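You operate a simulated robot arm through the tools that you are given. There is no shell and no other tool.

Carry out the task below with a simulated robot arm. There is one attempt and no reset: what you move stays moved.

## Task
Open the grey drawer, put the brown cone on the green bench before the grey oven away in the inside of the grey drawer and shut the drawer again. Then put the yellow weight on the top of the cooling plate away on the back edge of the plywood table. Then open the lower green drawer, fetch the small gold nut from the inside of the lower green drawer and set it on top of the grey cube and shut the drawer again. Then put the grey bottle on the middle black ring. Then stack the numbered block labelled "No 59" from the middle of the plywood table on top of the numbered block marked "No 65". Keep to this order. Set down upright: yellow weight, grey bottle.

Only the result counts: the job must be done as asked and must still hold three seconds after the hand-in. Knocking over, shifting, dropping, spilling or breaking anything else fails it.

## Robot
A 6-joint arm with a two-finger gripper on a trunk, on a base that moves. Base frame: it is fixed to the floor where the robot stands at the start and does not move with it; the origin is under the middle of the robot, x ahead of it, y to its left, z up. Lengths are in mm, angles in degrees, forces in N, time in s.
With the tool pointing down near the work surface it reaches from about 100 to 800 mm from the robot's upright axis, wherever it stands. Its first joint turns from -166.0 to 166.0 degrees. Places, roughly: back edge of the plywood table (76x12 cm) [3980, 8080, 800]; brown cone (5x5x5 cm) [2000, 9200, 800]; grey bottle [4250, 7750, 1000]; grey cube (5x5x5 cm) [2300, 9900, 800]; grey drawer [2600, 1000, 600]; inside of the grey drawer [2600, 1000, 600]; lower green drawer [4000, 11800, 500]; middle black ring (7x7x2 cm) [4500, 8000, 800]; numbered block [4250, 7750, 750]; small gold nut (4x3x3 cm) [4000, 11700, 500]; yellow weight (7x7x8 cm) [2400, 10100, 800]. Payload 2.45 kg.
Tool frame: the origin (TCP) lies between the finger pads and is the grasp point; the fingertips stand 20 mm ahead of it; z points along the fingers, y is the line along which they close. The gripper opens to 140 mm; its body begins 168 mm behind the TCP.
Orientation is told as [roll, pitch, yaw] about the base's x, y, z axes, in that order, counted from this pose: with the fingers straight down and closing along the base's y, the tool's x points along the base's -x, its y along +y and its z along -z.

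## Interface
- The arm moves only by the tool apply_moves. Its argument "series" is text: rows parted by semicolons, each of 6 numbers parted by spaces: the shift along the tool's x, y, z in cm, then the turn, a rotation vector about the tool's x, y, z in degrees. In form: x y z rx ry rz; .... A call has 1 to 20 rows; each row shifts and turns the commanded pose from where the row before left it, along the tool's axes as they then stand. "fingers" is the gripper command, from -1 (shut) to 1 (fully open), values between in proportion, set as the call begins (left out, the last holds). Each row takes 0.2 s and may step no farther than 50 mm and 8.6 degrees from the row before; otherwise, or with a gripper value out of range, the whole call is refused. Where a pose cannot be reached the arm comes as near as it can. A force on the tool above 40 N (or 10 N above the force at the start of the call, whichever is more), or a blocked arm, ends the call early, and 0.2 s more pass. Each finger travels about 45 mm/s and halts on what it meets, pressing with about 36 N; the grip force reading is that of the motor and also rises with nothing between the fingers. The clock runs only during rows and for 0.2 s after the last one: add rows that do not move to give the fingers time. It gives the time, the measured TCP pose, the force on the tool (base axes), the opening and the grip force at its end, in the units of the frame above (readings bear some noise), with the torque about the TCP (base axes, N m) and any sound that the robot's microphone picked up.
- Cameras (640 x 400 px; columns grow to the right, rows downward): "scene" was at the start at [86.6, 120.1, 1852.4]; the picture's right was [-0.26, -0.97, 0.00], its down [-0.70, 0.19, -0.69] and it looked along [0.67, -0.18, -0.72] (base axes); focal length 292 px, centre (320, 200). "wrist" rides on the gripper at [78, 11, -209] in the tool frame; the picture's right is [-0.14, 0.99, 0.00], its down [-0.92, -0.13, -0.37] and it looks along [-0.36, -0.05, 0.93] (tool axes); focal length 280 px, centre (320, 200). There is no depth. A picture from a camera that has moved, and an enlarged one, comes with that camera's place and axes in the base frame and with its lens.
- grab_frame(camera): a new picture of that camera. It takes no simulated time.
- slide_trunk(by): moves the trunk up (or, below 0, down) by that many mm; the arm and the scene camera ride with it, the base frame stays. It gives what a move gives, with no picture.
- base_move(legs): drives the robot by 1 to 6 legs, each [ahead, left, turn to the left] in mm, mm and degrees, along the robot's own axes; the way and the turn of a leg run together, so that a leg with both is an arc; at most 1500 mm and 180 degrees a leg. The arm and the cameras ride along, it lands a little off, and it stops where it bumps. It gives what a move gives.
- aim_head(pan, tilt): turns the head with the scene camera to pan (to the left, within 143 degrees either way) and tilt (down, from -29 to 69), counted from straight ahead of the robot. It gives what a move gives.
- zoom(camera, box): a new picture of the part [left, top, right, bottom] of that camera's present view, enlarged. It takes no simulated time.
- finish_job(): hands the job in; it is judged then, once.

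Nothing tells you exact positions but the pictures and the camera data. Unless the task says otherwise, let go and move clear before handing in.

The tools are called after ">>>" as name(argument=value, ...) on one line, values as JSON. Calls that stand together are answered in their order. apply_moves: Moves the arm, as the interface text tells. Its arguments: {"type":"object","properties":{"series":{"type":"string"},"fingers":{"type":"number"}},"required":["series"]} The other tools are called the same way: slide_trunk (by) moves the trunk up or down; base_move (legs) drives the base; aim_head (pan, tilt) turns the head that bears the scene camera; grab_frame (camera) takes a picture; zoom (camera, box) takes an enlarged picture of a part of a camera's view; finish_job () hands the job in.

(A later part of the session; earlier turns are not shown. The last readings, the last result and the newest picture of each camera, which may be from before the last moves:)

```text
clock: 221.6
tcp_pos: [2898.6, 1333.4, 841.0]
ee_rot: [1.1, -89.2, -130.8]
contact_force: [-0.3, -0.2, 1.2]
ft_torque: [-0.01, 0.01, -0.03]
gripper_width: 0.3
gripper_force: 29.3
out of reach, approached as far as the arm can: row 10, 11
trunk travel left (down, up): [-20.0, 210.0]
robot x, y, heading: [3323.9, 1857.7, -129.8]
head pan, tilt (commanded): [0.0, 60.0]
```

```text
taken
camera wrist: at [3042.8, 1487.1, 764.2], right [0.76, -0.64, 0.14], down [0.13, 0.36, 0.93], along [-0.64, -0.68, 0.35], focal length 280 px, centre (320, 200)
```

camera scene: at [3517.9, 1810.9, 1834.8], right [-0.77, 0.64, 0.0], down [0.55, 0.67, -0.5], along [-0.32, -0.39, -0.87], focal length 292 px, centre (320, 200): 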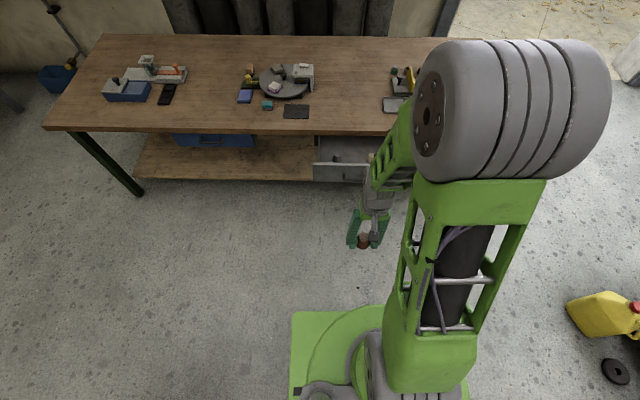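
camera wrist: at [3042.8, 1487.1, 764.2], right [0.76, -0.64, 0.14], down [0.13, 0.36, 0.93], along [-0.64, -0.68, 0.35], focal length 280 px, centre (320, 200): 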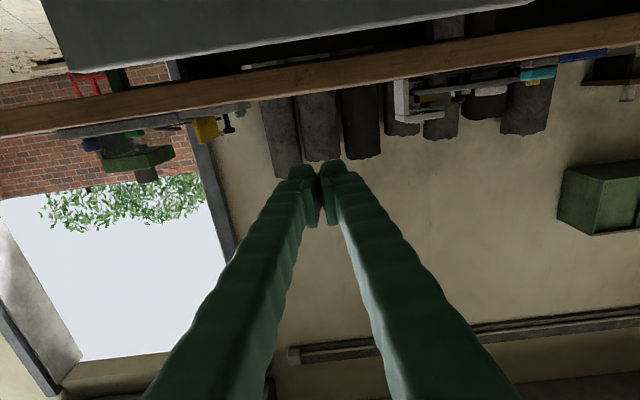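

The tool is horizontal but close above the handle, so I'll back 70 mm and then lower to the handle's height.

>>> base_move(legs=[[-70, 0, 0]])

>>> apply_moves(series="3.9 0 0 0 0 0; 3.9 0 0 0 0 0; 3.9 0 0 0 0 0; 3.9 0 0 0 0 0; 3.9 0 0 0 0 0; 0 0 0 0 0 0")

>>> grab_frame(camera="wrist")

>>> grab_frame(camera="scene")

```text
clock: 222.6
tcp_pos: [2943.5, 1386.7, 840.9]
ee_rot: [1.5, -89.3, -131.3]
contact_force: [-0.5, -0.1, 0.8]
ft_torque: [-0.01, 0.0, 0.03]
gripper_width: 0.0
gripper_force: 29.4
trunk travel left (down, up): [-20.0, 210.0]
robot x, y, heading: [3366.5, 1912.2, -129.8]
head pan, tilt (commanded): [0.0, 60.0]
```

```text
clock: 224.0
tcp_pos: [2943.0, 1388.7, 643.9]
ee_rot: [1.4, -89.2, -131.4]
contact_force: [-0.9, 0.2, 0.9]
ft_torque: [-0.02, -0.02, 0.0]
gripper_width: 0.0
gripper_force: 29.2
trunk travel left (down, up): [-20.0, 210.0]
robot x, y, heading: [3366.7, 1910.4, -130.0]
head pan, tilt (commanded): [0.0, 60.0]
```

```text
taken
camera wrist: at [3087.8, 1543.6, 568.7], right [0.76, -0.64, 0.14], down [0.13, 0.35, 0.93], along [-0.64, -0.68, 0.35], focal length 280 px, centre (320, 200)
```

wrist: 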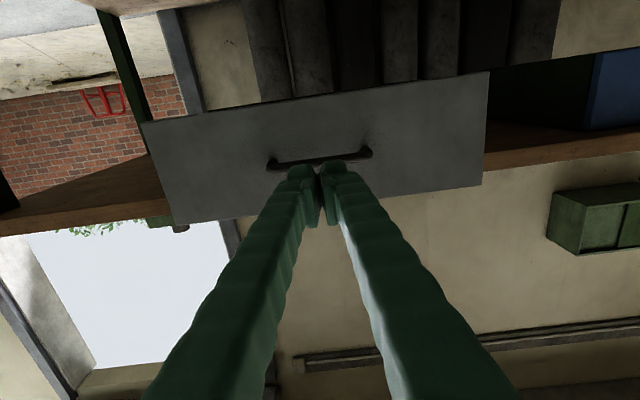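

```text
taken
camera scene: at [3424.3, 1764.3, 1754.8], right [-0.77, 0.64, 0.0], down [0.56, 0.66, -0.5], along [-0.32, -0.38, -0.87], focal length 292 px, centre (320, 200)
```

scene: 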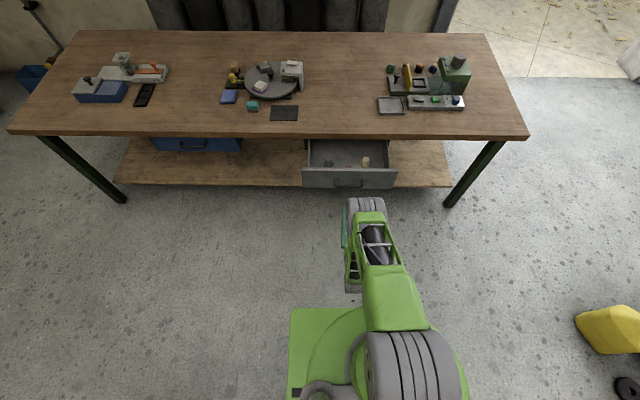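

The closed fingertips face the handle's middle. I'll push straight forward to shut the drawer.

>>> apply_moves(series="0 0 3.5 0 0 0; 0 0 3.5 0 0 0; 0 0 3 0 0 0; 0 0 3 0 0 0; 0 0 3 0 0 0; 0 0 3 0 0 0; 0 0 3 0 0 0; 0 0 3 0 0 0; 0 0 2 0 0 0; 0 0 0 0 0 0")

>>> grab_frame(camera="wrist")

>>> grab_frame(camera="scene")

```text
clock: 226.2
tcp_pos: [2772.7, 1184.4, 644.6]
ee_rot: [0.7, -89.0, -130.7]
contact_force: [-0.8, -0.4, -0.1]
ft_torque: [0.04, 0.01, -0.04]
gripper_width: 0.0
gripper_force: 28.9
trunk travel left (down, up): [-20.0, 210.0]
robot x, y, heading: [3367.6, 1910.3, -130.0]
head pan, tilt (commanded): [0.0, 60.0]
```

```text
taken
camera wrist: at [2917.6, 1338.2, 568.7], right [0.76, -0.64, 0.14], down [0.13, 0.35, 0.93], along [-0.64, -0.68, 0.35], focal length 280 px, centre (320, 200)
```

wrist: 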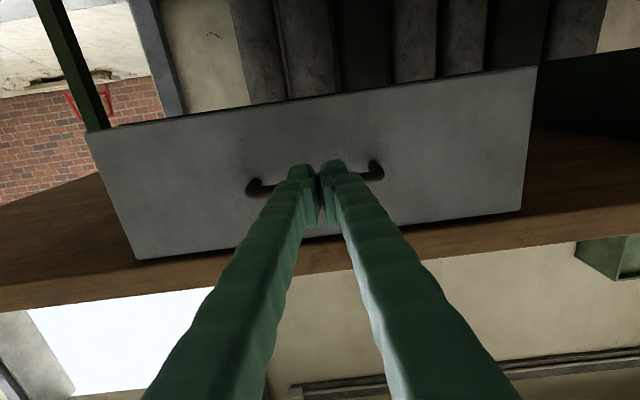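

```text
taken
camera scene: at [3424.3, 1764.3, 1754.8], right [-0.77, 0.64, 0.0], down [0.56, 0.66, -0.5], along [-0.32, -0.38, -0.87], focal length 292 px, centre (320, 200)
```

scene: 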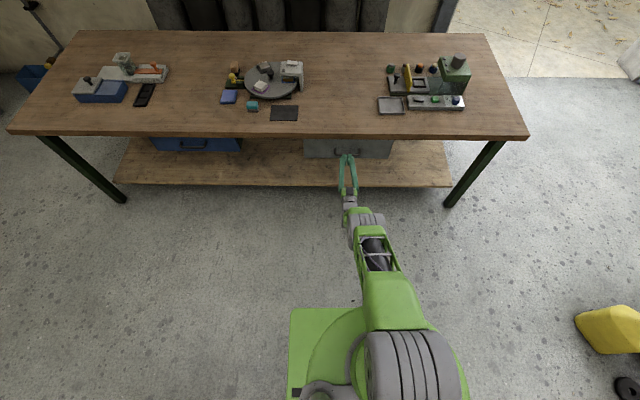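

The drawer is moving in; about 40 mm remain. I'll keep pushing in smaller steps until it stops.

>>> apply_moves(series="0 0 1.5 0 0 0; 0 0 1.5 0 0 0; 0 0 0.8 0 0 0; 0 0 0.5 0 0 0; 0 0 0.5 0 0 0; 0 0 0.5 0 0 0; 0 0 0 0 0 0")

>>> grab_frame(camera="wrist")

```text
clock: 227.8
tcp_pos: [2750.0, 1157.2, 669.6]
ee_rot: [1.0, -89.0, -131.0]
contact_force: [0.5, -0.4, 0.5]
ft_torque: [0.02, 0.02, -0.02]
gripper_width: 0.0
gripper_force: 29.0
out of reach, approached as far as the arm can: row 1, 2, 3, 5, 6
trunk travel left (down, up): [-20.0, 210.0]
robot x, y, heading: [3366.0, 1910.5, -130.0]
head pan, tilt (commanded): [0.0, 60.0]
```

```text
taken
camera wrist: at [2894.4, 1311.3, 593.3], right [0.76, -0.64, 0.14], down [0.13, 0.35, 0.93], along [-0.64, -0.68, 0.35], focal length 280 px, centre (320, 200)
```

wrist: 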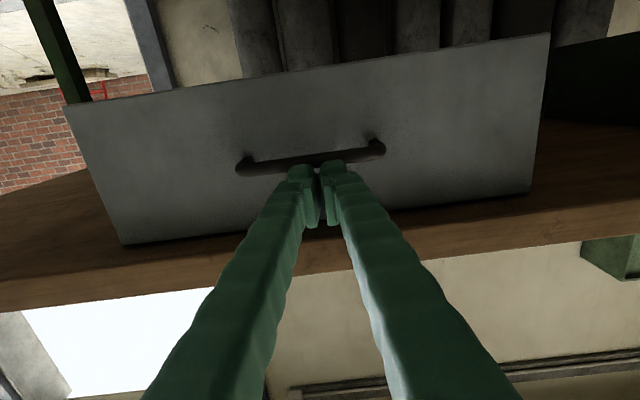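

The arm hit its outer reach and rose above the bar. I'll retract, lower again, move the base 130 mm closer and push the last part.

>>> apply_moves(series="0 0 -3.5 0 0 0; 0 0 -3.5 0 0 0; 0 0 -3.5 0 0 0; 0 0 -3.5 0 0 0; 0 0 -3.5 0 0 0; 2.5 0 0 0 0 0; 0 0 0 0 0 0")

>>> base_move(legs=[[130, 0, 0]])

>>> grab_frame(camera="wrist")

```text
clock: 229.4
tcp_pos: [2863.0, 1289.6, 646.4]
ee_rot: [1.7, -89.1, -131.4]
contact_force: [-0.2, -0.5, 0.0]
ft_torque: [0.02, 0.02, 0.01]
gripper_width: 0.1
gripper_force: 29.6
trunk travel left (down, up): [-20.0, 210.0]
robot x, y, heading: [3371.5, 1915.6, -130.1]
head pan, tilt (commanded): [0.0, 60.0]
```

```text
clock: 230.7
tcp_pos: [2780.2, 1189.7, 648.2]
ee_rot: [1.3, -89.1, -131.3]
contact_force: [0.0, -0.2, -0.6]
ft_torque: [0.05, -0.02, -0.01]
gripper_width: 0.0
gripper_force: 29.6
trunk travel left (down, up): [-20.0, 210.0]
robot x, y, heading: [3279.7, 1810.0, -130.0]
head pan, tilt (commanded): [0.0, 60.0]
```

```text
taken
camera wrist: at [2924.7, 1343.9, 571.8], right [0.76, -0.64, 0.14], down [0.13, 0.35, 0.93], along [-0.64, -0.68, 0.35], focal length 280 px, centre (320, 200)
```

wrist: 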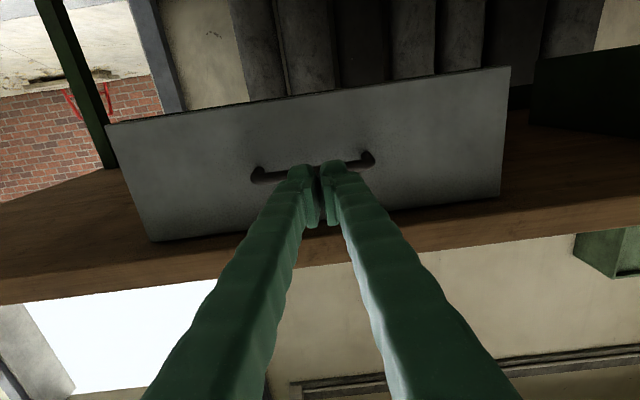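

>>> apply_moves(series="0.4 0 1.5 0 0 0; 0 0 1 0 0 0; 0 0 1 0 0 0; 0 0 0.6 0 0 0; 0 0 0.6 0 0 0; 0 0 0.6 0 0 0; 0 0 0.6 0 0 0; 0 0 0 0 0 0")

>>> grab_frame(camera="wrist")

```text
clock: 232.1
tcp_pos: [2750.2, 1152.1, 639.3]
ee_rot: [-0.9, -88.9, -129.1]
contact_force: [9.3, 10.4, 2.5]
ft_torque: [-0.02, 0.16, -0.01]
gripper_width: 6.1
gripper_force: 29.3
trunk travel left (down, up): [-20.0, 210.0]
robot x, y, heading: [3279.6, 1809.2, -130.1]
head pan, tilt (commanded): [0.0, 60.0]
stopped in row 7: the force on the tool passed its limit at 50 N (the readings are from after the stop); the commanded pose is now the measured one
```

```text
taken
camera wrist: at [2893.9, 1307.7, 564.6], right [0.76, -0.64, 0.14], down [0.13, 0.35, 0.93], along [-0.64, -0.69, 0.35], focal length 280 px, centre (320, 200)
```

wrist: 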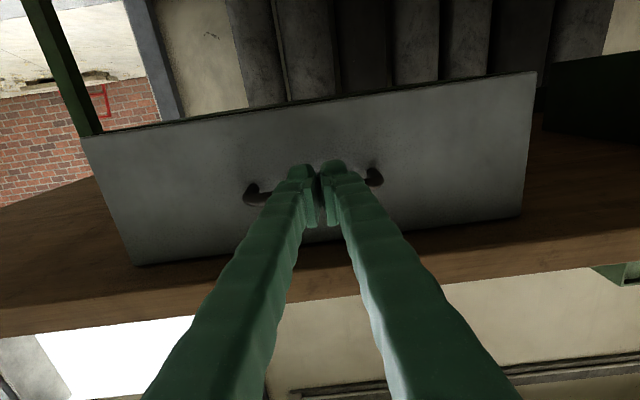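

The push stopped at the predicted closed position (D≈2651). I'll retract and verify the drawer is shut.

>>> apply_moves(series="0 0 -2 0 0 0; 0 0 -4 0 0 0; 0 0 -4 0 0 0; 0 0 -4 0 0 0; 0 0 0 0 0 0")

>>> grab_frame(camera="wrist")

>>> zoom(camera="scene", box=[220, 60, 480, 222])

```text
clock: 233.3
tcp_pos: [2839.7, 1258.7, 644.2]
ee_rot: [0.3, -89.0, -130.2]
contact_force: [0.2, 1.1, 0.3]
ft_torque: [-0.03, -0.02, 0.02]
gripper_width: 0.0
gripper_force: 30.1
trunk travel left (down, up): [-20.0, 210.0]
robot x, y, heading: [3284.8, 1813.5, -129.7]
head pan, tilt (commanded): [0.0, 60.0]
```

```text
taken
camera wrist: at [2983.7, 1414.1, 567.6], right [0.76, -0.64, 0.14], down [0.13, 0.35, 0.93], along [-0.64, -0.69, 0.35], focal length 280 px, centre (320, 200)
```

wrist: 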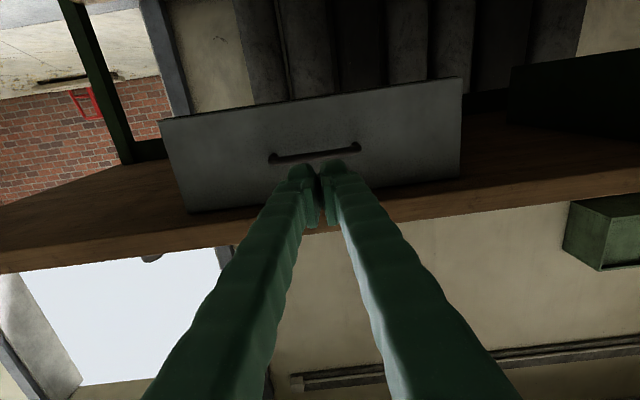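

```text
2.46 times, centred on (350, 141) of scene
camera zoom: at [3341.3, 1664.9, 1754.8], right [-0.77, 0.64, 0.0], down [0.56, 0.66, -0.5], along [-0.32, -0.38, -0.87], focal length 718 px, centre (246, 345)
```

zoom: 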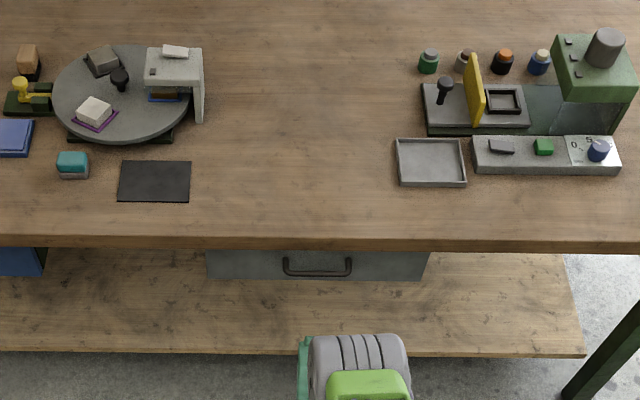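

The drawer is shut: the handle is back at its original spot. Next I'll back off, restore the tool-down travel pose and head to the yellow weight.

>>> base_move(legs=[[-260, 0, 0]])

>>> slide_trunk(by=80)

>>> apply_moves(series="-2 0 0 0 8.5 0; -2 0 0 0 8.5 0; -2 0 0 0 8.5 0; 0 0 0 0 8.5 0; 0 0 0 0 8.5 0; 0 0 0 0 8.5 0; 0 0 0 0 8.5 0; 0 0 0 0 8.5 0; 0 0 0 0 8.5 0; 0 0 0 0 8.5 0; 0 0 0 0 4 0; 3 0 -3.5 0 0 0; 3 0 -3.5 0 0 0; 3 0 -3.5 0 0 0; 3 0 -3.5 0 0 0; 3 0 -3.5 0 0 0; 3 0 -3.5 0 0 0")

```text
clock: 235.2
tcp_pos: [3002.3, 1458.5, 643.0]
ee_rot: [0.5, -89.0, -130.6]
contact_force: [0.1, -0.6, -0.8]
ft_torque: [0.02, 0.02, -0.03]
gripper_width: 0.1
gripper_force: 29.2
trunk travel left (down, up): [-20.0, 210.0]
robot x, y, heading: [3444.4, 2012.3, -130.0]
head pan, tilt (commanded): [0.0, 60.0]
```

```text
clock: 236.4
tcp_pos: [3003.3, 1458.7, 722.0]
ee_rot: [0.3, -89.0, -130.3]
contact_force: [-0.3, 0.1, -0.3]
ft_torque: [-0.03, 0.02, -0.01]
gripper_width: 0.0
gripper_force: 29.1
trunk travel left (down, up): [-100.0, 130.0]
robot x, y, heading: [3451.1, 2009.6, -130.1]
head pan, tilt (commanded): [0.0, 60.0]
```

```text
clock: 240.0
tcp_pos: [3115.4, 1590.4, 991.5]
ee_rot: [-0.1, -0.1, -130.1]
contact_force: [0.3, 0.8, -0.2]
ft_torque: [-0.03, 0.0, 0.0]
gripper_width: 0.2
gripper_force: 29.3
trunk travel left (down, up): [-100.0, 130.0]
robot x, y, heading: [3444.5, 2009.6, -130.2]
head pan, tilt (commanded): [0.0, 60.0]
```

I'll tuck the arm and drive back through the corridor toward the yellow weight, keeping clear of the cart and column.

>>> apply_moves(series="3.6 0 0 0 0 0; 3.6 0 0 0 0 0; 3.6 0 0 0 0 0")

>>> base_move(legs=[[0, 0, -90], [772, -1134, 0], [780, -1190, 0], [416, -1070, 0]])

```text
clock: 240.8
tcp_pos: [3181.3, 1671.5, 990.6]
ee_rot: [0.0, -0.2, -130.1]
contact_force: [-0.7, -0.1, 0.2]
ft_torque: [-0.01, 0.02, 0.01]
gripper_width: 0.1
gripper_force: 29.5
trunk travel left (down, up): [-100.0, 130.0]
robot x, y, heading: [3450.7, 2009.7, -130.0]
head pan, tilt (commanded): [0.0, 60.0]
```

```text
clock: 274.5
tcp_pos: [3853.3, 6129.9, 990.9]
ee_rot: [0.0, -0.1, 140.5]
contact_force: [-1.0, 0.8, -0.3]
ft_torque: [0.0, 0.03, 0.0]
gripper_width: 0.2
gripper_force: 29.5
trunk travel left (down, up): [-100.0, 130.0]
robot x, y, heading: [4196.0, 5862.6, 140.3]
head pan, tilt (commanded): [0.0, 60.0]
```

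>>> base_move(legs=[[1072, 0, -0.3], [1072, 0, 0], [430, -1045, 0], [430, -1045, 0]])

>>> aim_head(pan=10, tilt=40)

>>> grab_frame(camera="scene")

>>> grab_frame(camera="wrist")

```text
clock: 303.2
tcp_pos: [2900.6, 9668.9, 990.4]
ee_rot: [0.0, 0.1, 139.9]
contact_force: [-0.3, 0.0, -0.2]
ft_torque: [0.01, 0.04, 0.05]
gripper_width: 0.0
gripper_force: 29.1
trunk travel left (down, up): [-100.0, 130.0]
robot x, y, heading: [3239.8, 9399.5, 140.1]
head pan, tilt (commanded): [0.0, 60.0]
```

```text
clock: 304.1
tcp_pos: [2900.4, 9669.4, 990.5]
ee_rot: [-0.1, 0.0, 139.9]
contact_force: [0.0, 0.1, -0.9]
ft_torque: [0.04, -0.02, -0.01]
gripper_width: 0.2
gripper_force: 29.6
trunk travel left (down, up): [-100.0, 130.0]
robot x, y, heading: [3241.0, 9403.1, 140.2]
head pan, tilt (commanded): [10.0, 40.0]
```

```text
taken
camera scene: at [3067.3, 9342.5, 1861.4], right [0.5, 0.87, 0.0], down [0.56, -0.32, -0.77], along [-0.66, 0.38, -0.64], focal length 292 px, centre (320, 200)
```

scene: 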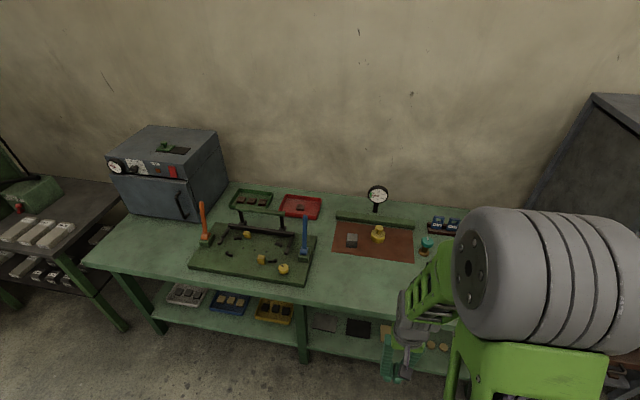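

```text
taken
camera wrist: at [2955.1, 9609.5, 1198.3], right [-0.74, -0.67, 0.0], down [-0.62, 0.69, 0.37], along [-0.25, 0.27, -0.93], focal length 280 px, centre (320, 200)
```

wrist: 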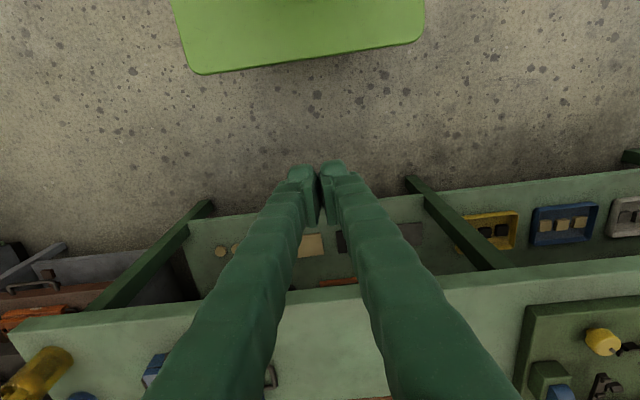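

I see the reddish cooling plate with the grey cube and yellow weight on it, the weight near (2385, 10065). I'll drive in closer, centred on the weight.

>>> base_move(legs=[[400, 43, 0]])

>>> apply_moves(series="0 0 0 0 0 0; 0 0 0 0 0 0; 0 0 0 0 0 0; 0 0 0 0 0 0; 0 0 0 0 0 0; 0 0 0 0 0 0; 0 0 0 0 0 0; 0 0 0 0 0 0; 0 0 0 0 0 0", fingers=0.35)

>>> grab_frame(camera="wrist")

>>> zoom(camera="scene", box=[200, 180, 520, 380])

```text
clock: 306.6
tcp_pos: [2567.0, 9893.6, 990.6]
ee_rot: [0.0, 0.0, 140.0]
contact_force: [0.1, -0.2, -0.5]
ft_torque: [-0.05, 0.01, -0.01]
gripper_width: 0.2
gripper_force: 29.4
trunk travel left (down, up): [-100.0, 130.0]
robot x, y, heading: [2905.1, 9626.2, 139.8]
head pan, tilt (commanded): [10.0, 40.0]
```

```text
clock: 308.6
tcp_pos: [2566.4, 9894.2, 990.7]
ee_rot: [-0.1, 0.0, 139.9]
contact_force: [-0.1, 0.2, 0.4]
ft_torque: [0.02, -0.03, 0.01]
gripper_width: 94.5
gripper_force: 0.0
trunk travel left (down, up): [-100.0, 130.0]
robot x, y, heading: [2902.3, 9625.6, 139.8]
head pan, tilt (commanded): [10.0, 40.0]
```

```text
taken
camera wrist: at [2620.6, 9835.4, 1198.3], right [-0.74, -0.67, 0.0], down [-0.62, 0.69, 0.37], along [-0.25, 0.27, -0.93], focal length 280 px, centre (320, 200)
```

wrist: 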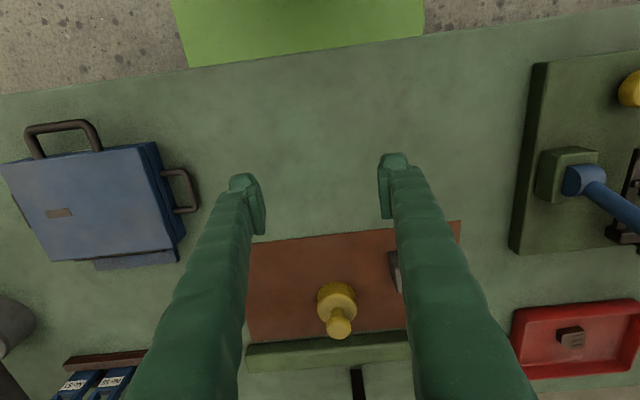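

```text
2.00 times, centred on (360, 280) of scene
camera zoom: at [2732.6, 9568.4, 1861.5], right [0.5, 0.87, 0.0], down [0.56, -0.32, -0.77], along [-0.66, 0.38, -0.64], focal length 583 px, centre (240, 40)
```

zoom: 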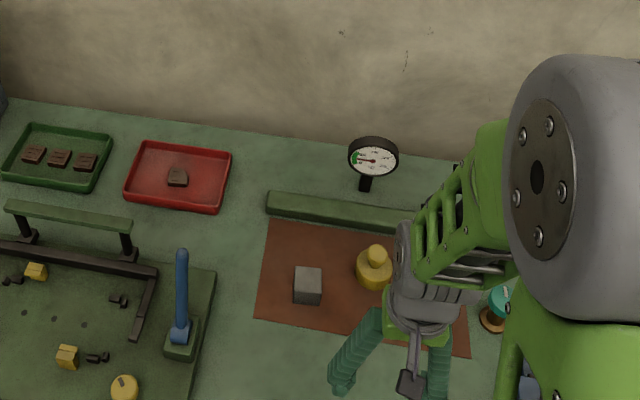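

The yellow weight stands upright at about (2383, 10056). I'll move over it and partly descend, then re-check.

>>> apply_moves(series="-4.8 -0.12 0 0 0 0; -4.8 -0.12 0 0 0 0; -4.8 -0.12 0 0 0 0; -4.8 -0.12 0 0 0 0; -4.8 -0.12 0 0 0 0; 0 0 3 0 0 0; 0 0 3 0 0 0; 0 0 0 0 0 0")

>>> grab_frame(camera="wrist")

```text
clock: 310.4
tcp_pos: [2389.3, 10052.5, 931.1]
ee_rot: [0.0, 0.2, 140.0]
contact_force: [0.3, 0.7, 0.1]
ft_torque: [-0.01, 0.02, 0.0]
gripper_width: 94.3
gripper_force: 0.1
trunk travel left (down, up): [-100.0, 130.0]
robot x, y, heading: [2904.9, 9623.4, 139.9]
head pan, tilt (commanded): [10.0, 40.0]
```

```text
taken
camera wrist: at [2441.9, 9993.8, 1138.2], right [-0.74, -0.67, 0.0], down [-0.62, 0.69, 0.37], along [-0.25, 0.27, -0.93], focal length 280 px, centre (320, 200)
```

wrist: 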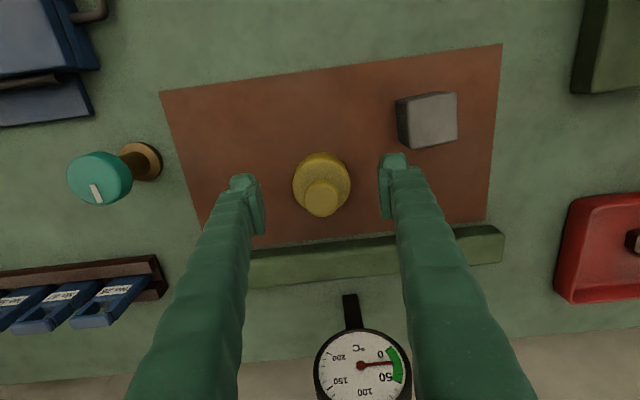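

The weight is about 20 mm further ahead than the TCP. I'll correct and descend a bit more, then re-check.

>>> apply_moves(series="-2 0.1 0 0 0 0; 0 0 3 0 0 0; 0 0 3 0 0 0; 0 0 0 0 0 0")

>>> grab_frame(camera="wrist")

>>> zoom(camera="scene", box=[280, 230, 440, 330])

```text
clock: 311.4
tcp_pos: [2372.0, 10066.2, 868.4]
ee_rot: [0.0, 0.0, 139.9]
contact_force: [0.0, 1.0, -0.6]
ft_torque: [-0.02, 0.03, -0.01]
gripper_width: 94.6
gripper_force: 0.0
trunk travel left (down, up): [-100.0, 130.0]
robot x, y, heading: [2906.3, 9624.9, 139.7]
head pan, tilt (commanded): [10.0, 40.0]
```

```text
taken
camera wrist: at [2425.8, 10007.1, 1077.1], right [-0.74, -0.67, 0.0], down [-0.62, 0.69, 0.37], along [-0.25, 0.27, -0.93], focal length 280 px, centre (320, 200)
```

wrist: 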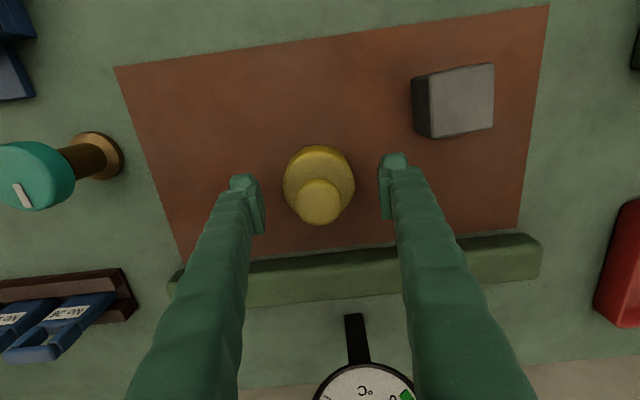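

```text
4.00 times, centred on (360, 280) of scene
camera zoom: at [2732.6, 9568.3, 1861.5], right [0.5, 0.87, 0.0], down [0.56, -0.32, -0.77], along [-0.66, 0.38, -0.64], focal length 1167 px, centre (160, -120)
```

zoom: 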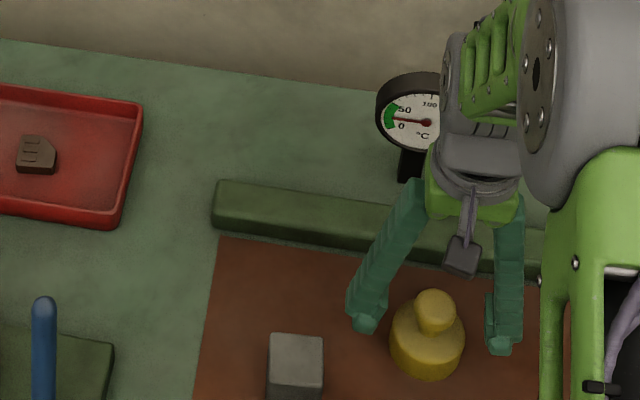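

The weight is centred between the fingers. I'll descend 30 mm and close on its body.

>>> apply_moves(series="0.3 0 1 0 0 0; 0 0 1 0 0 0; 0 0 1 0 0 0; 0 0 0 0 0 0")

>>> apply_moves(series="0 0 0 0 0 0; 0 0 0 0 0 0; 0 0 0 0 0 0; 0 0 0 0 0 0; 0 0 0 0 0 0", fingers=-1)

>>> grab_frame(camera="wrist")

```text
clock: 312.4
tcp_pos: [2373.1, 10062.5, 840.2]
ee_rot: [0.0, 0.0, 139.8]
contact_force: [-0.6, -0.2, -0.3]
ft_torque: [0.02, 0.01, 0.0]
gripper_width: 94.3
gripper_force: 0.1
trunk travel left (down, up): [-100.0, 130.0]
robot x, y, heading: [2904.1, 9627.1, 140.0]
head pan, tilt (commanded): [10.0, 40.0]
```

```text
clock: 313.6
tcp_pos: [2374.5, 10063.9, 839.9]
ee_rot: [0.0, 0.0, 139.9]
contact_force: [3.4, 3.7, 1.9]
ft_torque: [0.09, -0.07, -0.01]
gripper_width: 64.6
gripper_force: 35.9
trunk travel left (down, up): [-100.0, 130.0]
robot x, y, heading: [2905.5, 9629.9, 139.8]
head pan, tilt (commanded): [10.0, 40.0]
```

```text
taken
camera wrist: at [2427.8, 10004.5, 1047.8], right [-0.74, -0.67, 0.0], down [-0.62, 0.69, 0.37], along [-0.25, 0.27, -0.93], focal length 280 px, centre (320, 200)
```

wrist: 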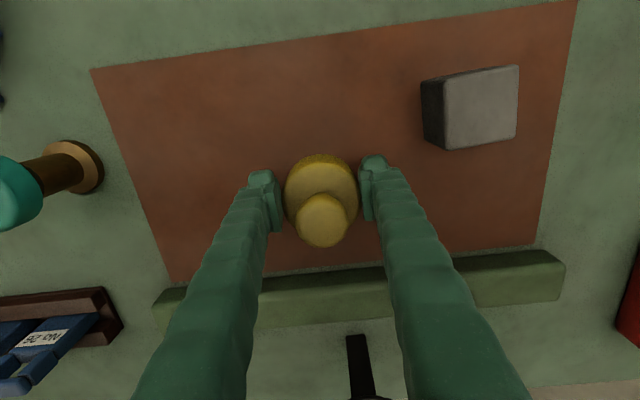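

Gripped at 64.6 mm. I'll lift it and check the hold and weight.

>>> apply_moves(series="0 0 -1 0 0 0; 0 0 -1 0 0 0; 0 0 -2 0 0 0; 0 0 -3 0 0 0; 0 0 -4 0 0 0; 0 0 -4 0 0 0; 0 0 0 0 0 0")

>>> grab_frame(camera="wrist")

```text
clock: 315.2
tcp_pos: [2374.1, 10064.3, 987.1]
ee_rot: [0.1, 0.1, 140.0]
contact_force: [-0.8, -0.4, -10.2]
ft_torque: [-0.05, -0.05, 0.0]
gripper_width: 64.5
gripper_force: 35.8
trunk travel left (down, up): [-100.0, 130.0]
robot x, y, heading: [2902.5, 9626.4, 139.9]
head pan, tilt (commanded): [10.0, 40.0]
```

```text
taken
camera wrist: at [2427.4, 10005.0, 1196.1], right [-0.74, -0.67, 0.0], down [-0.62, 0.69, 0.37], along [-0.25, 0.27, -0.93], focal length 280 px, centre (320, 200)
```

wrist: 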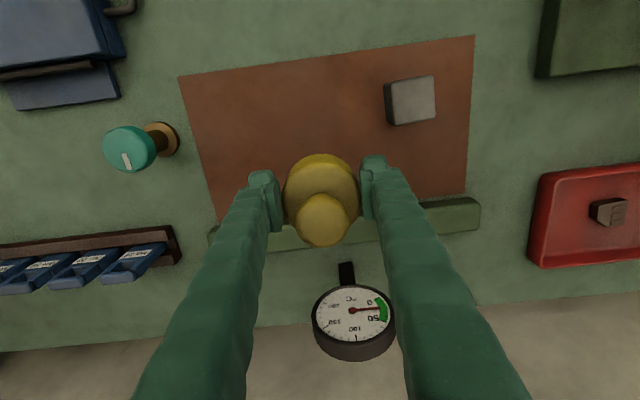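

The weight (~1 kg) is held upright. I'll retract the arm, back away, turn around and look at the plywood table's back edge.

>>> apply_moves(series="4.5 0 0 0 0 0; 4.5 0 0 0 0 0; 4.5 0 0 0 0 0; 4.5 0 0 0 0 0; 4.5 0 0 0 0 0; 2 0 0 0 0 0")

>>> base_move(legs=[[-650, 0, 0], [0, 0, 180], [0, -490, 0]])

>>> aim_head(pan=0, tilt=40)

>>> grab_frame(camera="scene")

>>> grab_frame(camera="wrist")

```text
clock: 316.6
tcp_pos: [2560.1, 9903.3, 990.2]
ee_rot: [0.0, 0.0, 139.9]
contact_force: [0.4, 0.3, -10.0]
ft_torque: [-0.05, -0.09, 0.01]
gripper_width: 64.5
gripper_force: 36.5
trunk travel left (down, up): [-100.0, 130.0]
robot x, y, heading: [2906.2, 9625.0, 140.0]
head pan, tilt (commanded): [10.0, 40.0]
```

```text
clock: 332.2
tcp_pos: [3477.5, 8542.5, 990.0]
ee_rot: [0.0, 0.0, -36.1]
contact_force: [0.8, 0.1, -10.8]
ft_torque: [0.1, 0.09, 0.03]
gripper_width: 64.2
gripper_force: 36.2
trunk travel left (down, up): [-100.0, 130.0]
robot x, y, heading: [3110.6, 8795.1, -35.9]
head pan, tilt (commanded): [10.0, 40.0]
```

```text
clock: 333.0
tcp_pos: [3477.1, 8541.9, 989.3]
ee_rot: [0.0, 0.2, -36.1]
contact_force: [-1.0, -0.4, -11.5]
ft_torque: [0.06, 0.12, 0.0]
gripper_width: 64.5
gripper_force: 36.0
trunk travel left (down, up): [-100.0, 130.0]
robot x, y, heading: [3112.6, 8797.0, -36.0]
head pan, tilt (commanded): [0.0, 40.0]
```

```text
taken
camera scene: at [3272.7, 8854.1, 1861.4], right [-0.59, -0.81, 0.0], down [-0.52, 0.38, -0.77], along [0.62, -0.45, -0.64], focal length 292 px, centre (320, 200)
```

scene: 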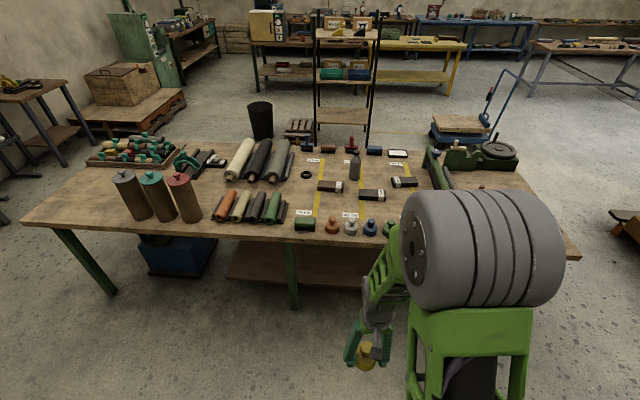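

```text
taken
camera wrist: at [3421.9, 8597.5, 1197.6], right [0.7, 0.72, 0.0], down [0.67, -0.65, 0.37], along [0.26, -0.26, -0.93], focal length 280 px, centre (320, 200)
```

wrist: 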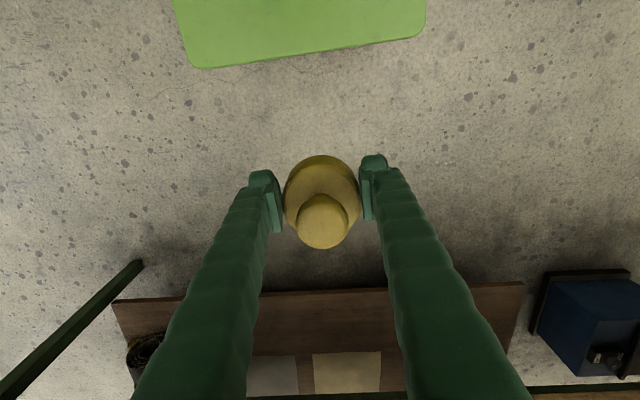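

I see the plywood table with many items; the back edge region faces me, with a row of coloured knobs near it. I'll zoom in to find free space on that edge.

>>> zoom(camera="scene", box=[200, 130, 440, 280])

>>> zoom(camera="scene", box=[400, 130, 640, 280])

>>> zoom(camera="scene", box=[10, 130, 250, 280])

```text
2.67 times, centred on (320, 205) of scene
camera zoom: at [3272.7, 8854.1, 1861.4], right [-0.59, -0.81, 0.0], down [-0.52, 0.38, -0.77], along [0.62, -0.45, -0.64], focal length 778 px, centre (320, 187)
```

zoom: 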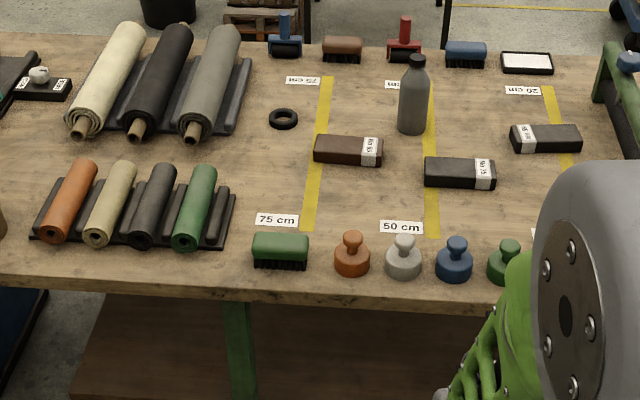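

```text
2.67 times, centred on (520, 205) of scene
camera zoom: at [3272.7, 8854.1, 1861.4], right [-0.59, -0.81, 0.0], down [-0.52, 0.38, -0.77], along [0.62, -0.45, -0.64], focal length 778 px, centre (-213, 187)
```

zoom: 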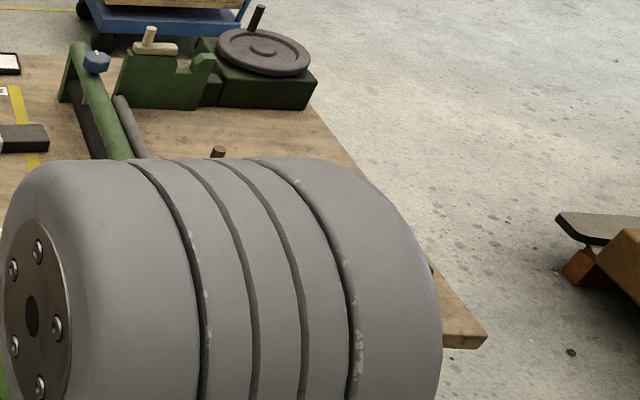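

```text
2.67 times, centred on (130, 205) of scene
camera zoom: at [3272.7, 8854.1, 1861.4], right [-0.59, -0.81, 0.0], down [-0.52, 0.38, -0.77], along [0.62, -0.45, -0.64], focal length 778 px, centre (827, 187)
```

zoom: 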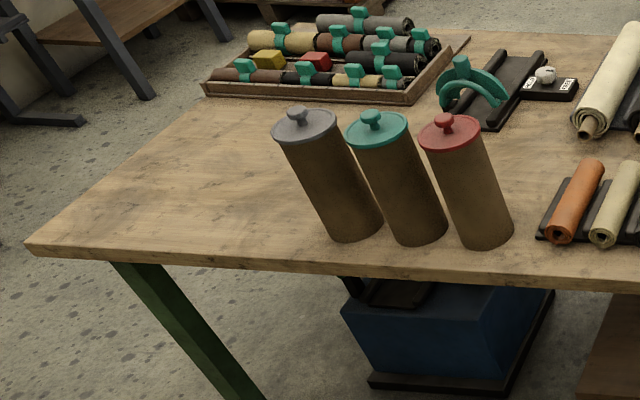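

The back edge strip holds a brush and four knob weights; free space seems to be right of the green knob, hidden by my elbow. I'll shift right to see it.

>>> base_move(legs=[[0, 0, -4], [100, -450, 0]])

>>> aim_head(pan=10, tilt=42)

>>> grab_frame(camera="scene")

>>> zoom(camera="scene", box=[160, 100, 400, 250])

```text
clock: 337.9
tcp_pos: [3236.9, 8106.3, 990.4]
ee_rot: [-0.1, 0.0, -40.8]
contact_force: [0.4, 0.1, -9.7]
ft_torque: [0.08, 0.08, -0.02]
gripper_width: 64.2
gripper_force: 36.1
trunk travel left (down, up): [-100.0, 130.0]
robot x, y, heading: [2894.5, 8390.5, -40.8]
head pan, tilt (commanded): [0.0, 40.0]
```

```text
clock: 338.7
tcp_pos: [3235.4, 8104.9, 989.6]
ee_rot: [0.0, 0.0, -40.8]
contact_force: [-1.0, -0.2, -10.9]
ft_torque: [0.08, 0.09, -0.04]
gripper_width: 64.1
gripper_force: 35.9
trunk travel left (down, up): [-100.0, 130.0]
robot x, y, heading: [2894.0, 8386.6, -40.5]
head pan, tilt (commanded): [10.0, 42.0]
```

```text
taken
camera scene: at [3064.7, 8445.1, 1858.5], right [-0.51, -0.86, 0.0], down [-0.57, 0.34, -0.74], along [0.64, -0.38, -0.67], focal length 292 px, centre (320, 200)
```

scene: 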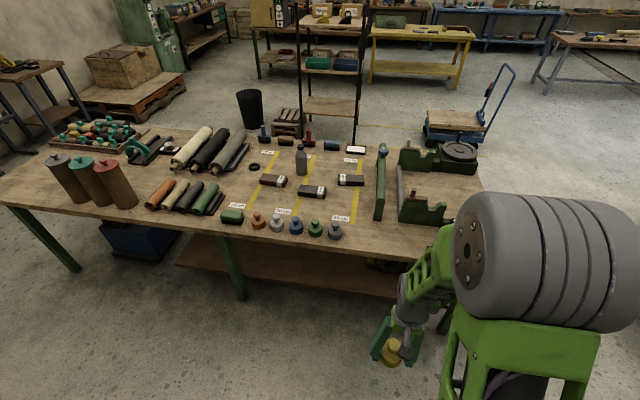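

```text
2.67 times, centred on (280, 175) of scene
camera zoom: at [3064.7, 8445.1, 1858.5], right [-0.51, -0.86, 0.0], down [-0.57, 0.34, -0.74], along [0.64, -0.38, -0.67], focal length 778 px, centre (427, 267)
```

zoom: 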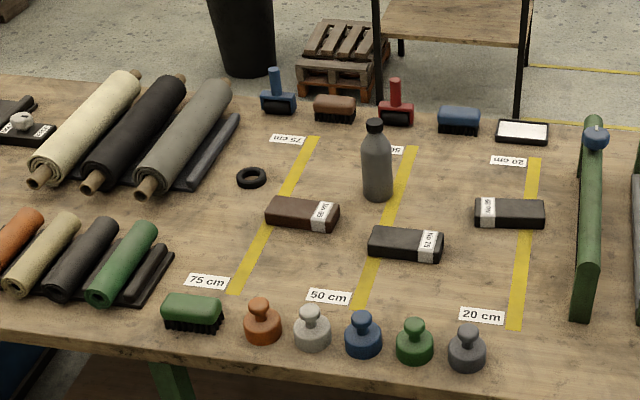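

Five knob weights stand ~95 mm apart on the back edge; the next free spot in line is right of the grey knob near (3765, 7830). Since the neighbour is close, I'll rotate the gripper 90° so fingers close perpendicular to the edge, and drive closer.

>>> base_move(legs=[[440, 130, 0.5]])

>>> apply_moves(series="0 0 0 0 0 8.5; 0 0 0 0 0 8.5; 0 0 0 0 0 8.5; 0 0 0 0 0 8.5; 0 0 0 0 0 8.5; 0 0 0 0 0 8.5; 0 0 0 0 0 8.5; 0 0 0 0 0 8.5; 0 0 0 0 0 8.5; 0 0 0 0 0 8.5; 0 0 0 0 0 5")

>>> grab_frame(camera="wrist")

>>> grab_frame(camera="scene")

```text
clock: 341.4
tcp_pos: [3660.6, 7923.6, 990.2]
ee_rot: [0.1, 0.0, -39.9]
contact_force: [0.5, 0.6, -10.8]
ft_torque: [0.08, 0.1, 0.02]
gripper_width: 64.4
gripper_force: 36.0
trunk travel left (down, up): [-100.0, 130.0]
robot x, y, heading: [3317.6, 8202.8, -40.0]
head pan, tilt (commanded): [10.0, 42.0]
```

```text
clock: 343.8
tcp_pos: [3660.3, 7921.6, 989.2]
ee_rot: [0.0, 0.0, -130.0]
contact_force: [-0.5, -0.1, -10.2]
ft_torque: [0.08, -0.02, 0.01]
gripper_width: 64.1
gripper_force: 35.7
trunk travel left (down, up): [-100.0, 130.0]
robot x, y, heading: [3314.9, 8202.8, -40.4]
head pan, tilt (commanded): [10.0, 42.0]
```

```text
taken
camera wrist: at [3720.1, 7975.7, 1197.4], right [0.67, -0.74, 0.0], down [-0.69, -0.62, 0.37], along [-0.27, -0.25, -0.93], focal length 280 px, centre (320, 200)
```

wrist: 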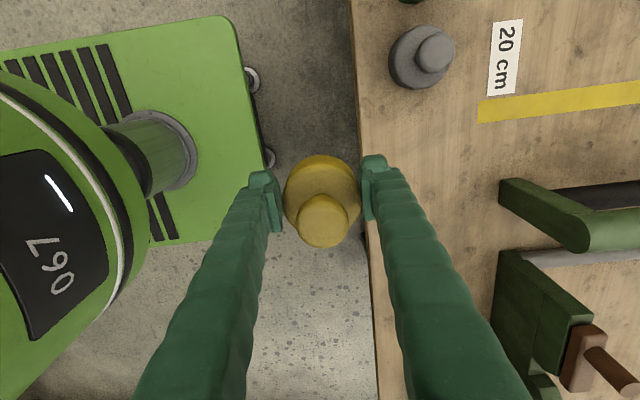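

```text
taken
camera scene: at [3484.1, 8260.9, 1858.5], right [-0.5, -0.87, 0.0], down [-0.58, 0.33, -0.74], along [0.64, -0.37, -0.67], focal length 292 px, centre (320, 200)
```

scene: 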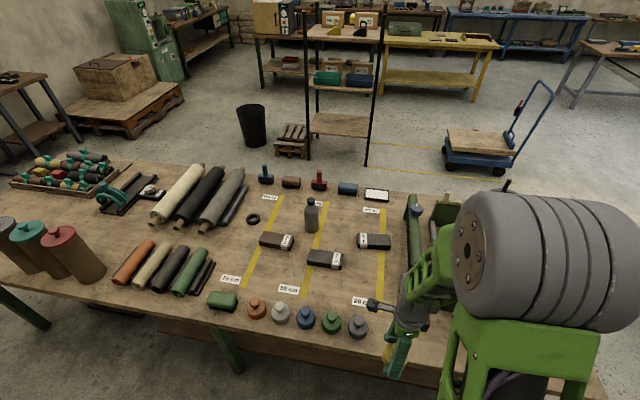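

The spot beside the grey knob is clear. I'll move 140 mm over the table and descend most of the way.

>>> apply_moves(series="0 4.7 0 0 0 0; 0 4.7 0 0 0 0; 0 4.6 0 0 0 0; 0 0 4 0 0 0; 0 0 4 0 0 0; 0 0 3.5 0 0 0; 0 0 0 0 0 0")

>>> grab_frame(camera="wrist")

>>> zoom(camera="scene", box=[280, 230, 480, 355])

```text
clock: 345.4
tcp_pos: [3767.8, 7833.5, 872.8]
ee_rot: [0.0, -0.1, -130.0]
contact_force: [0.1, -0.2, -10.1]
ft_torque: [0.09, -0.05, -0.01]
gripper_width: 64.2
gripper_force: 36.2
trunk travel left (down, up): [-100.0, 130.0]
robot x, y, heading: [3315.2, 8197.7, -40.1]
head pan, tilt (commanded): [10.0, 42.0]
```

```text
taken
camera wrist: at [3827.5, 7887.4, 1081.2], right [0.67, -0.74, 0.0], down [-0.69, -0.62, 0.37], along [-0.27, -0.25, -0.93], focal length 280 px, centre (320, 200)
```

wrist: 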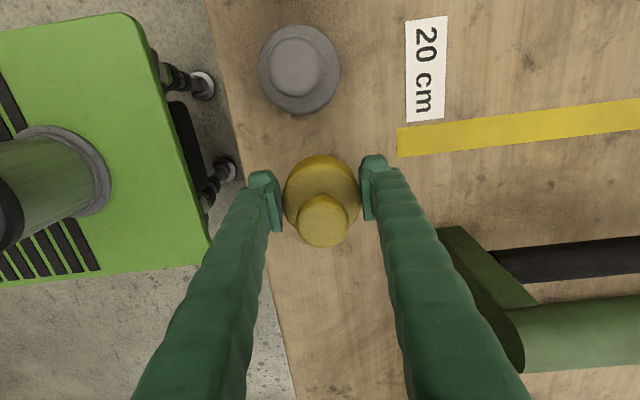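

```text
3.20 times, centred on (380, 292) of scene
camera zoom: at [3484.1, 8260.9, 1858.6], right [-0.5, -0.87, 0.0], down [-0.58, 0.33, -0.74], along [0.64, -0.37, -0.67], focal length 933 px, centre (128, -96)
```

zoom: 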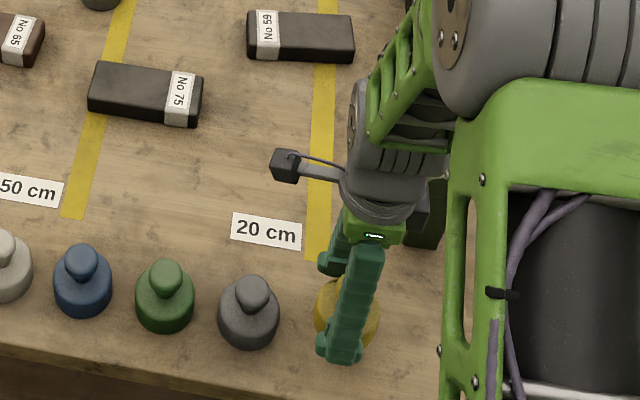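

The weight hangs beside the grey knob over the back edge. I'll lower gently until it touches.

>>> apply_moves(series="0 0 1.5 0 0 0; 0 0 1 0 0 0; 0 0 0.5 0 0 0; 0 0 0.4 0 0 0; 0 0 0 0 0 0")

```text
clock: 346.6
tcp_pos: [3766.6, 7834.0, 842.0]
ee_rot: [0.1, 0.0, -130.0]
contact_force: [1.3, 6.0, 17.8]
ft_torque: [-0.31, 0.84, -0.14]
gripper_width: 64.4
gripper_force: 36.3
trunk travel left (down, up): [-100.0, 130.0]
robot x, y, heading: [3316.4, 8202.0, -40.1]
head pan, tilt (commanded): [10.0, 42.0]
```

The weight is resting on the table. I'll open the fingers slightly to release it and rise straight up.

>>> apply_moves(series="0 0 -0.2 0 0 0; 0 0 0 0 0 0")

>>> apply_moves(series="0 0 0 0 0 0; 0 0 0 0 0 0; 0 0 0 0 0 0", fingers=0.15)

>>> grab_frame(camera="wrist")

```text
clock: 347.2
tcp_pos: [3766.1, 7832.6, 841.5]
ee_rot: [-0.1, 0.0, -130.0]
contact_force: [1.6, 1.2, -4.2]
ft_torque: [-0.05, -0.17, 0.07]
gripper_width: 64.5
gripper_force: 36.1
trunk travel left (down, up): [-100.0, 130.0]
robot x, y, heading: [3313.0, 8202.9, -40.1]
head pan, tilt (commanded): [10.0, 42.0]
```

```text
clock: 348.0
tcp_pos: [3767.6, 7831.7, 842.3]
ee_rot: [0.0, -0.1, -130.1]
contact_force: [-0.3, -0.7, 0.2]
ft_torque: [0.0, 0.01, 0.0]
gripper_width: 80.2
gripper_force: 0.0
trunk travel left (down, up): [-100.0, 130.0]
robot x, y, heading: [3309.7, 8201.8, -39.8]
head pan, tilt (commanded): [10.0, 42.0]
```

```text
taken
camera wrist: at [3826.4, 7886.1, 1050.4], right [0.67, -0.74, 0.0], down [-0.69, -0.62, 0.37], along [-0.27, -0.25, -0.93], focal length 280 px, centre (320, 200)
```

wrist: 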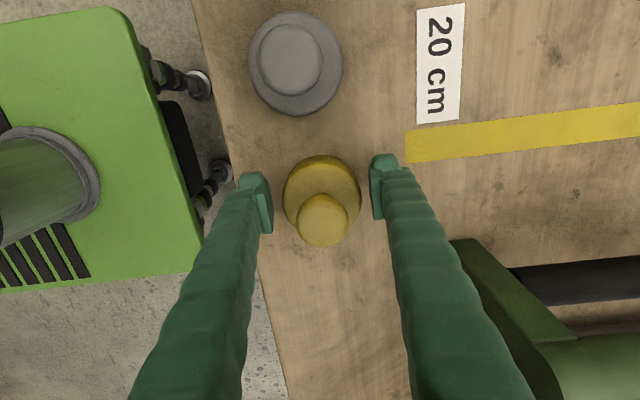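

Released and still upright. I'll rise and retract, then verify.

>>> apply_moves(series="0 0 -1 0 0 0; 0 0 -3 0 0 0; 0 0 -4 0 0 0; 0 0 -4 0 0 0; 0 0 -3 0 0 0; 0 -4 0 0 0 0; 0 -4 0 0 0 0; 0 -4 0 0 0 0; 0 0 0 0 0 0")

>>> grab_frame(camera="scene")

>>> zoom(camera="scene", box=[200, 180, 440, 330])

>>> grab_frame(camera="wrist")

```text
clock: 350.0
tcp_pos: [3675.0, 7909.4, 992.9]
ee_rot: [0.0, 0.1, -130.1]
contact_force: [0.9, 0.6, -0.2]
ft_torque: [-0.04, -0.01, -0.01]
gripper_width: 80.5
gripper_force: 0.1
trunk travel left (down, up): [-100.0, 130.0]
robot x, y, heading: [3315.5, 8201.0, -40.0]
head pan, tilt (commanded): [10.0, 42.0]
```

```text
taken
camera scene: at [3483.7, 8261.2, 1858.5], right [-0.5, -0.87, 0.0], down [-0.58, 0.33, -0.74], along [0.64, -0.37, -0.67], focal length 292 px, centre (320, 200)
```

scene: 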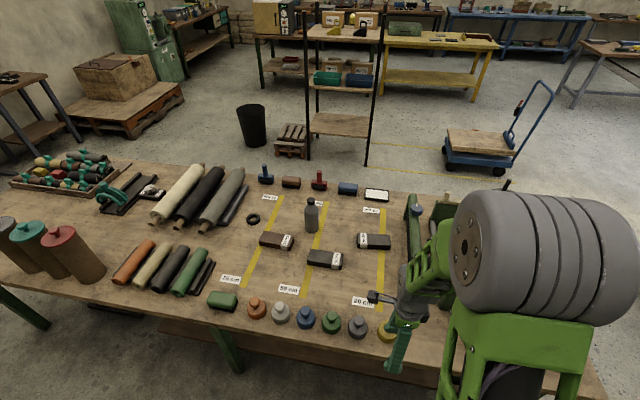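

```text
2.67 times, centred on (320, 255) of scene
camera zoom: at [3483.7, 8261.2, 1858.5], right [-0.5, -0.87, 0.0], down [-0.58, 0.33, -0.74], along [0.64, -0.37, -0.67], focal length 778 px, centre (320, 53)
```

zoom: 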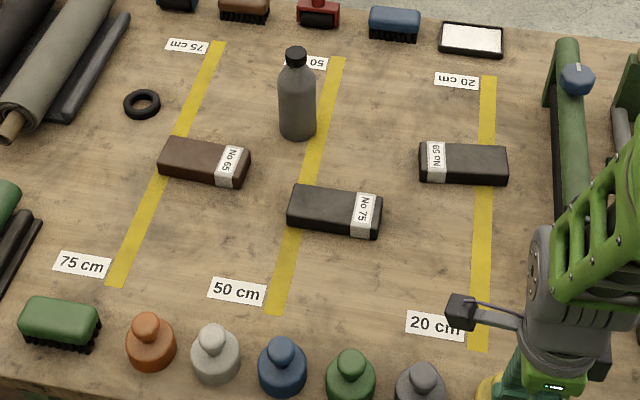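

```text
taken
camera wrist: at [3734.8, 7962.9, 1200.2], right [0.67, -0.74, 0.0], down [-0.69, -0.62, 0.37], along [-0.27, -0.25, -0.93], focal length 280 px, centre (320, 200)
```

wrist: 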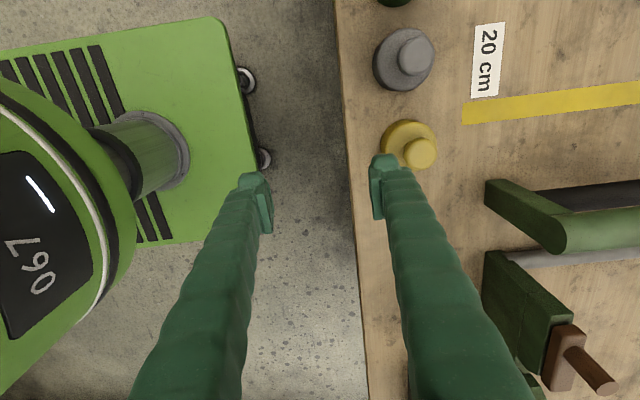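

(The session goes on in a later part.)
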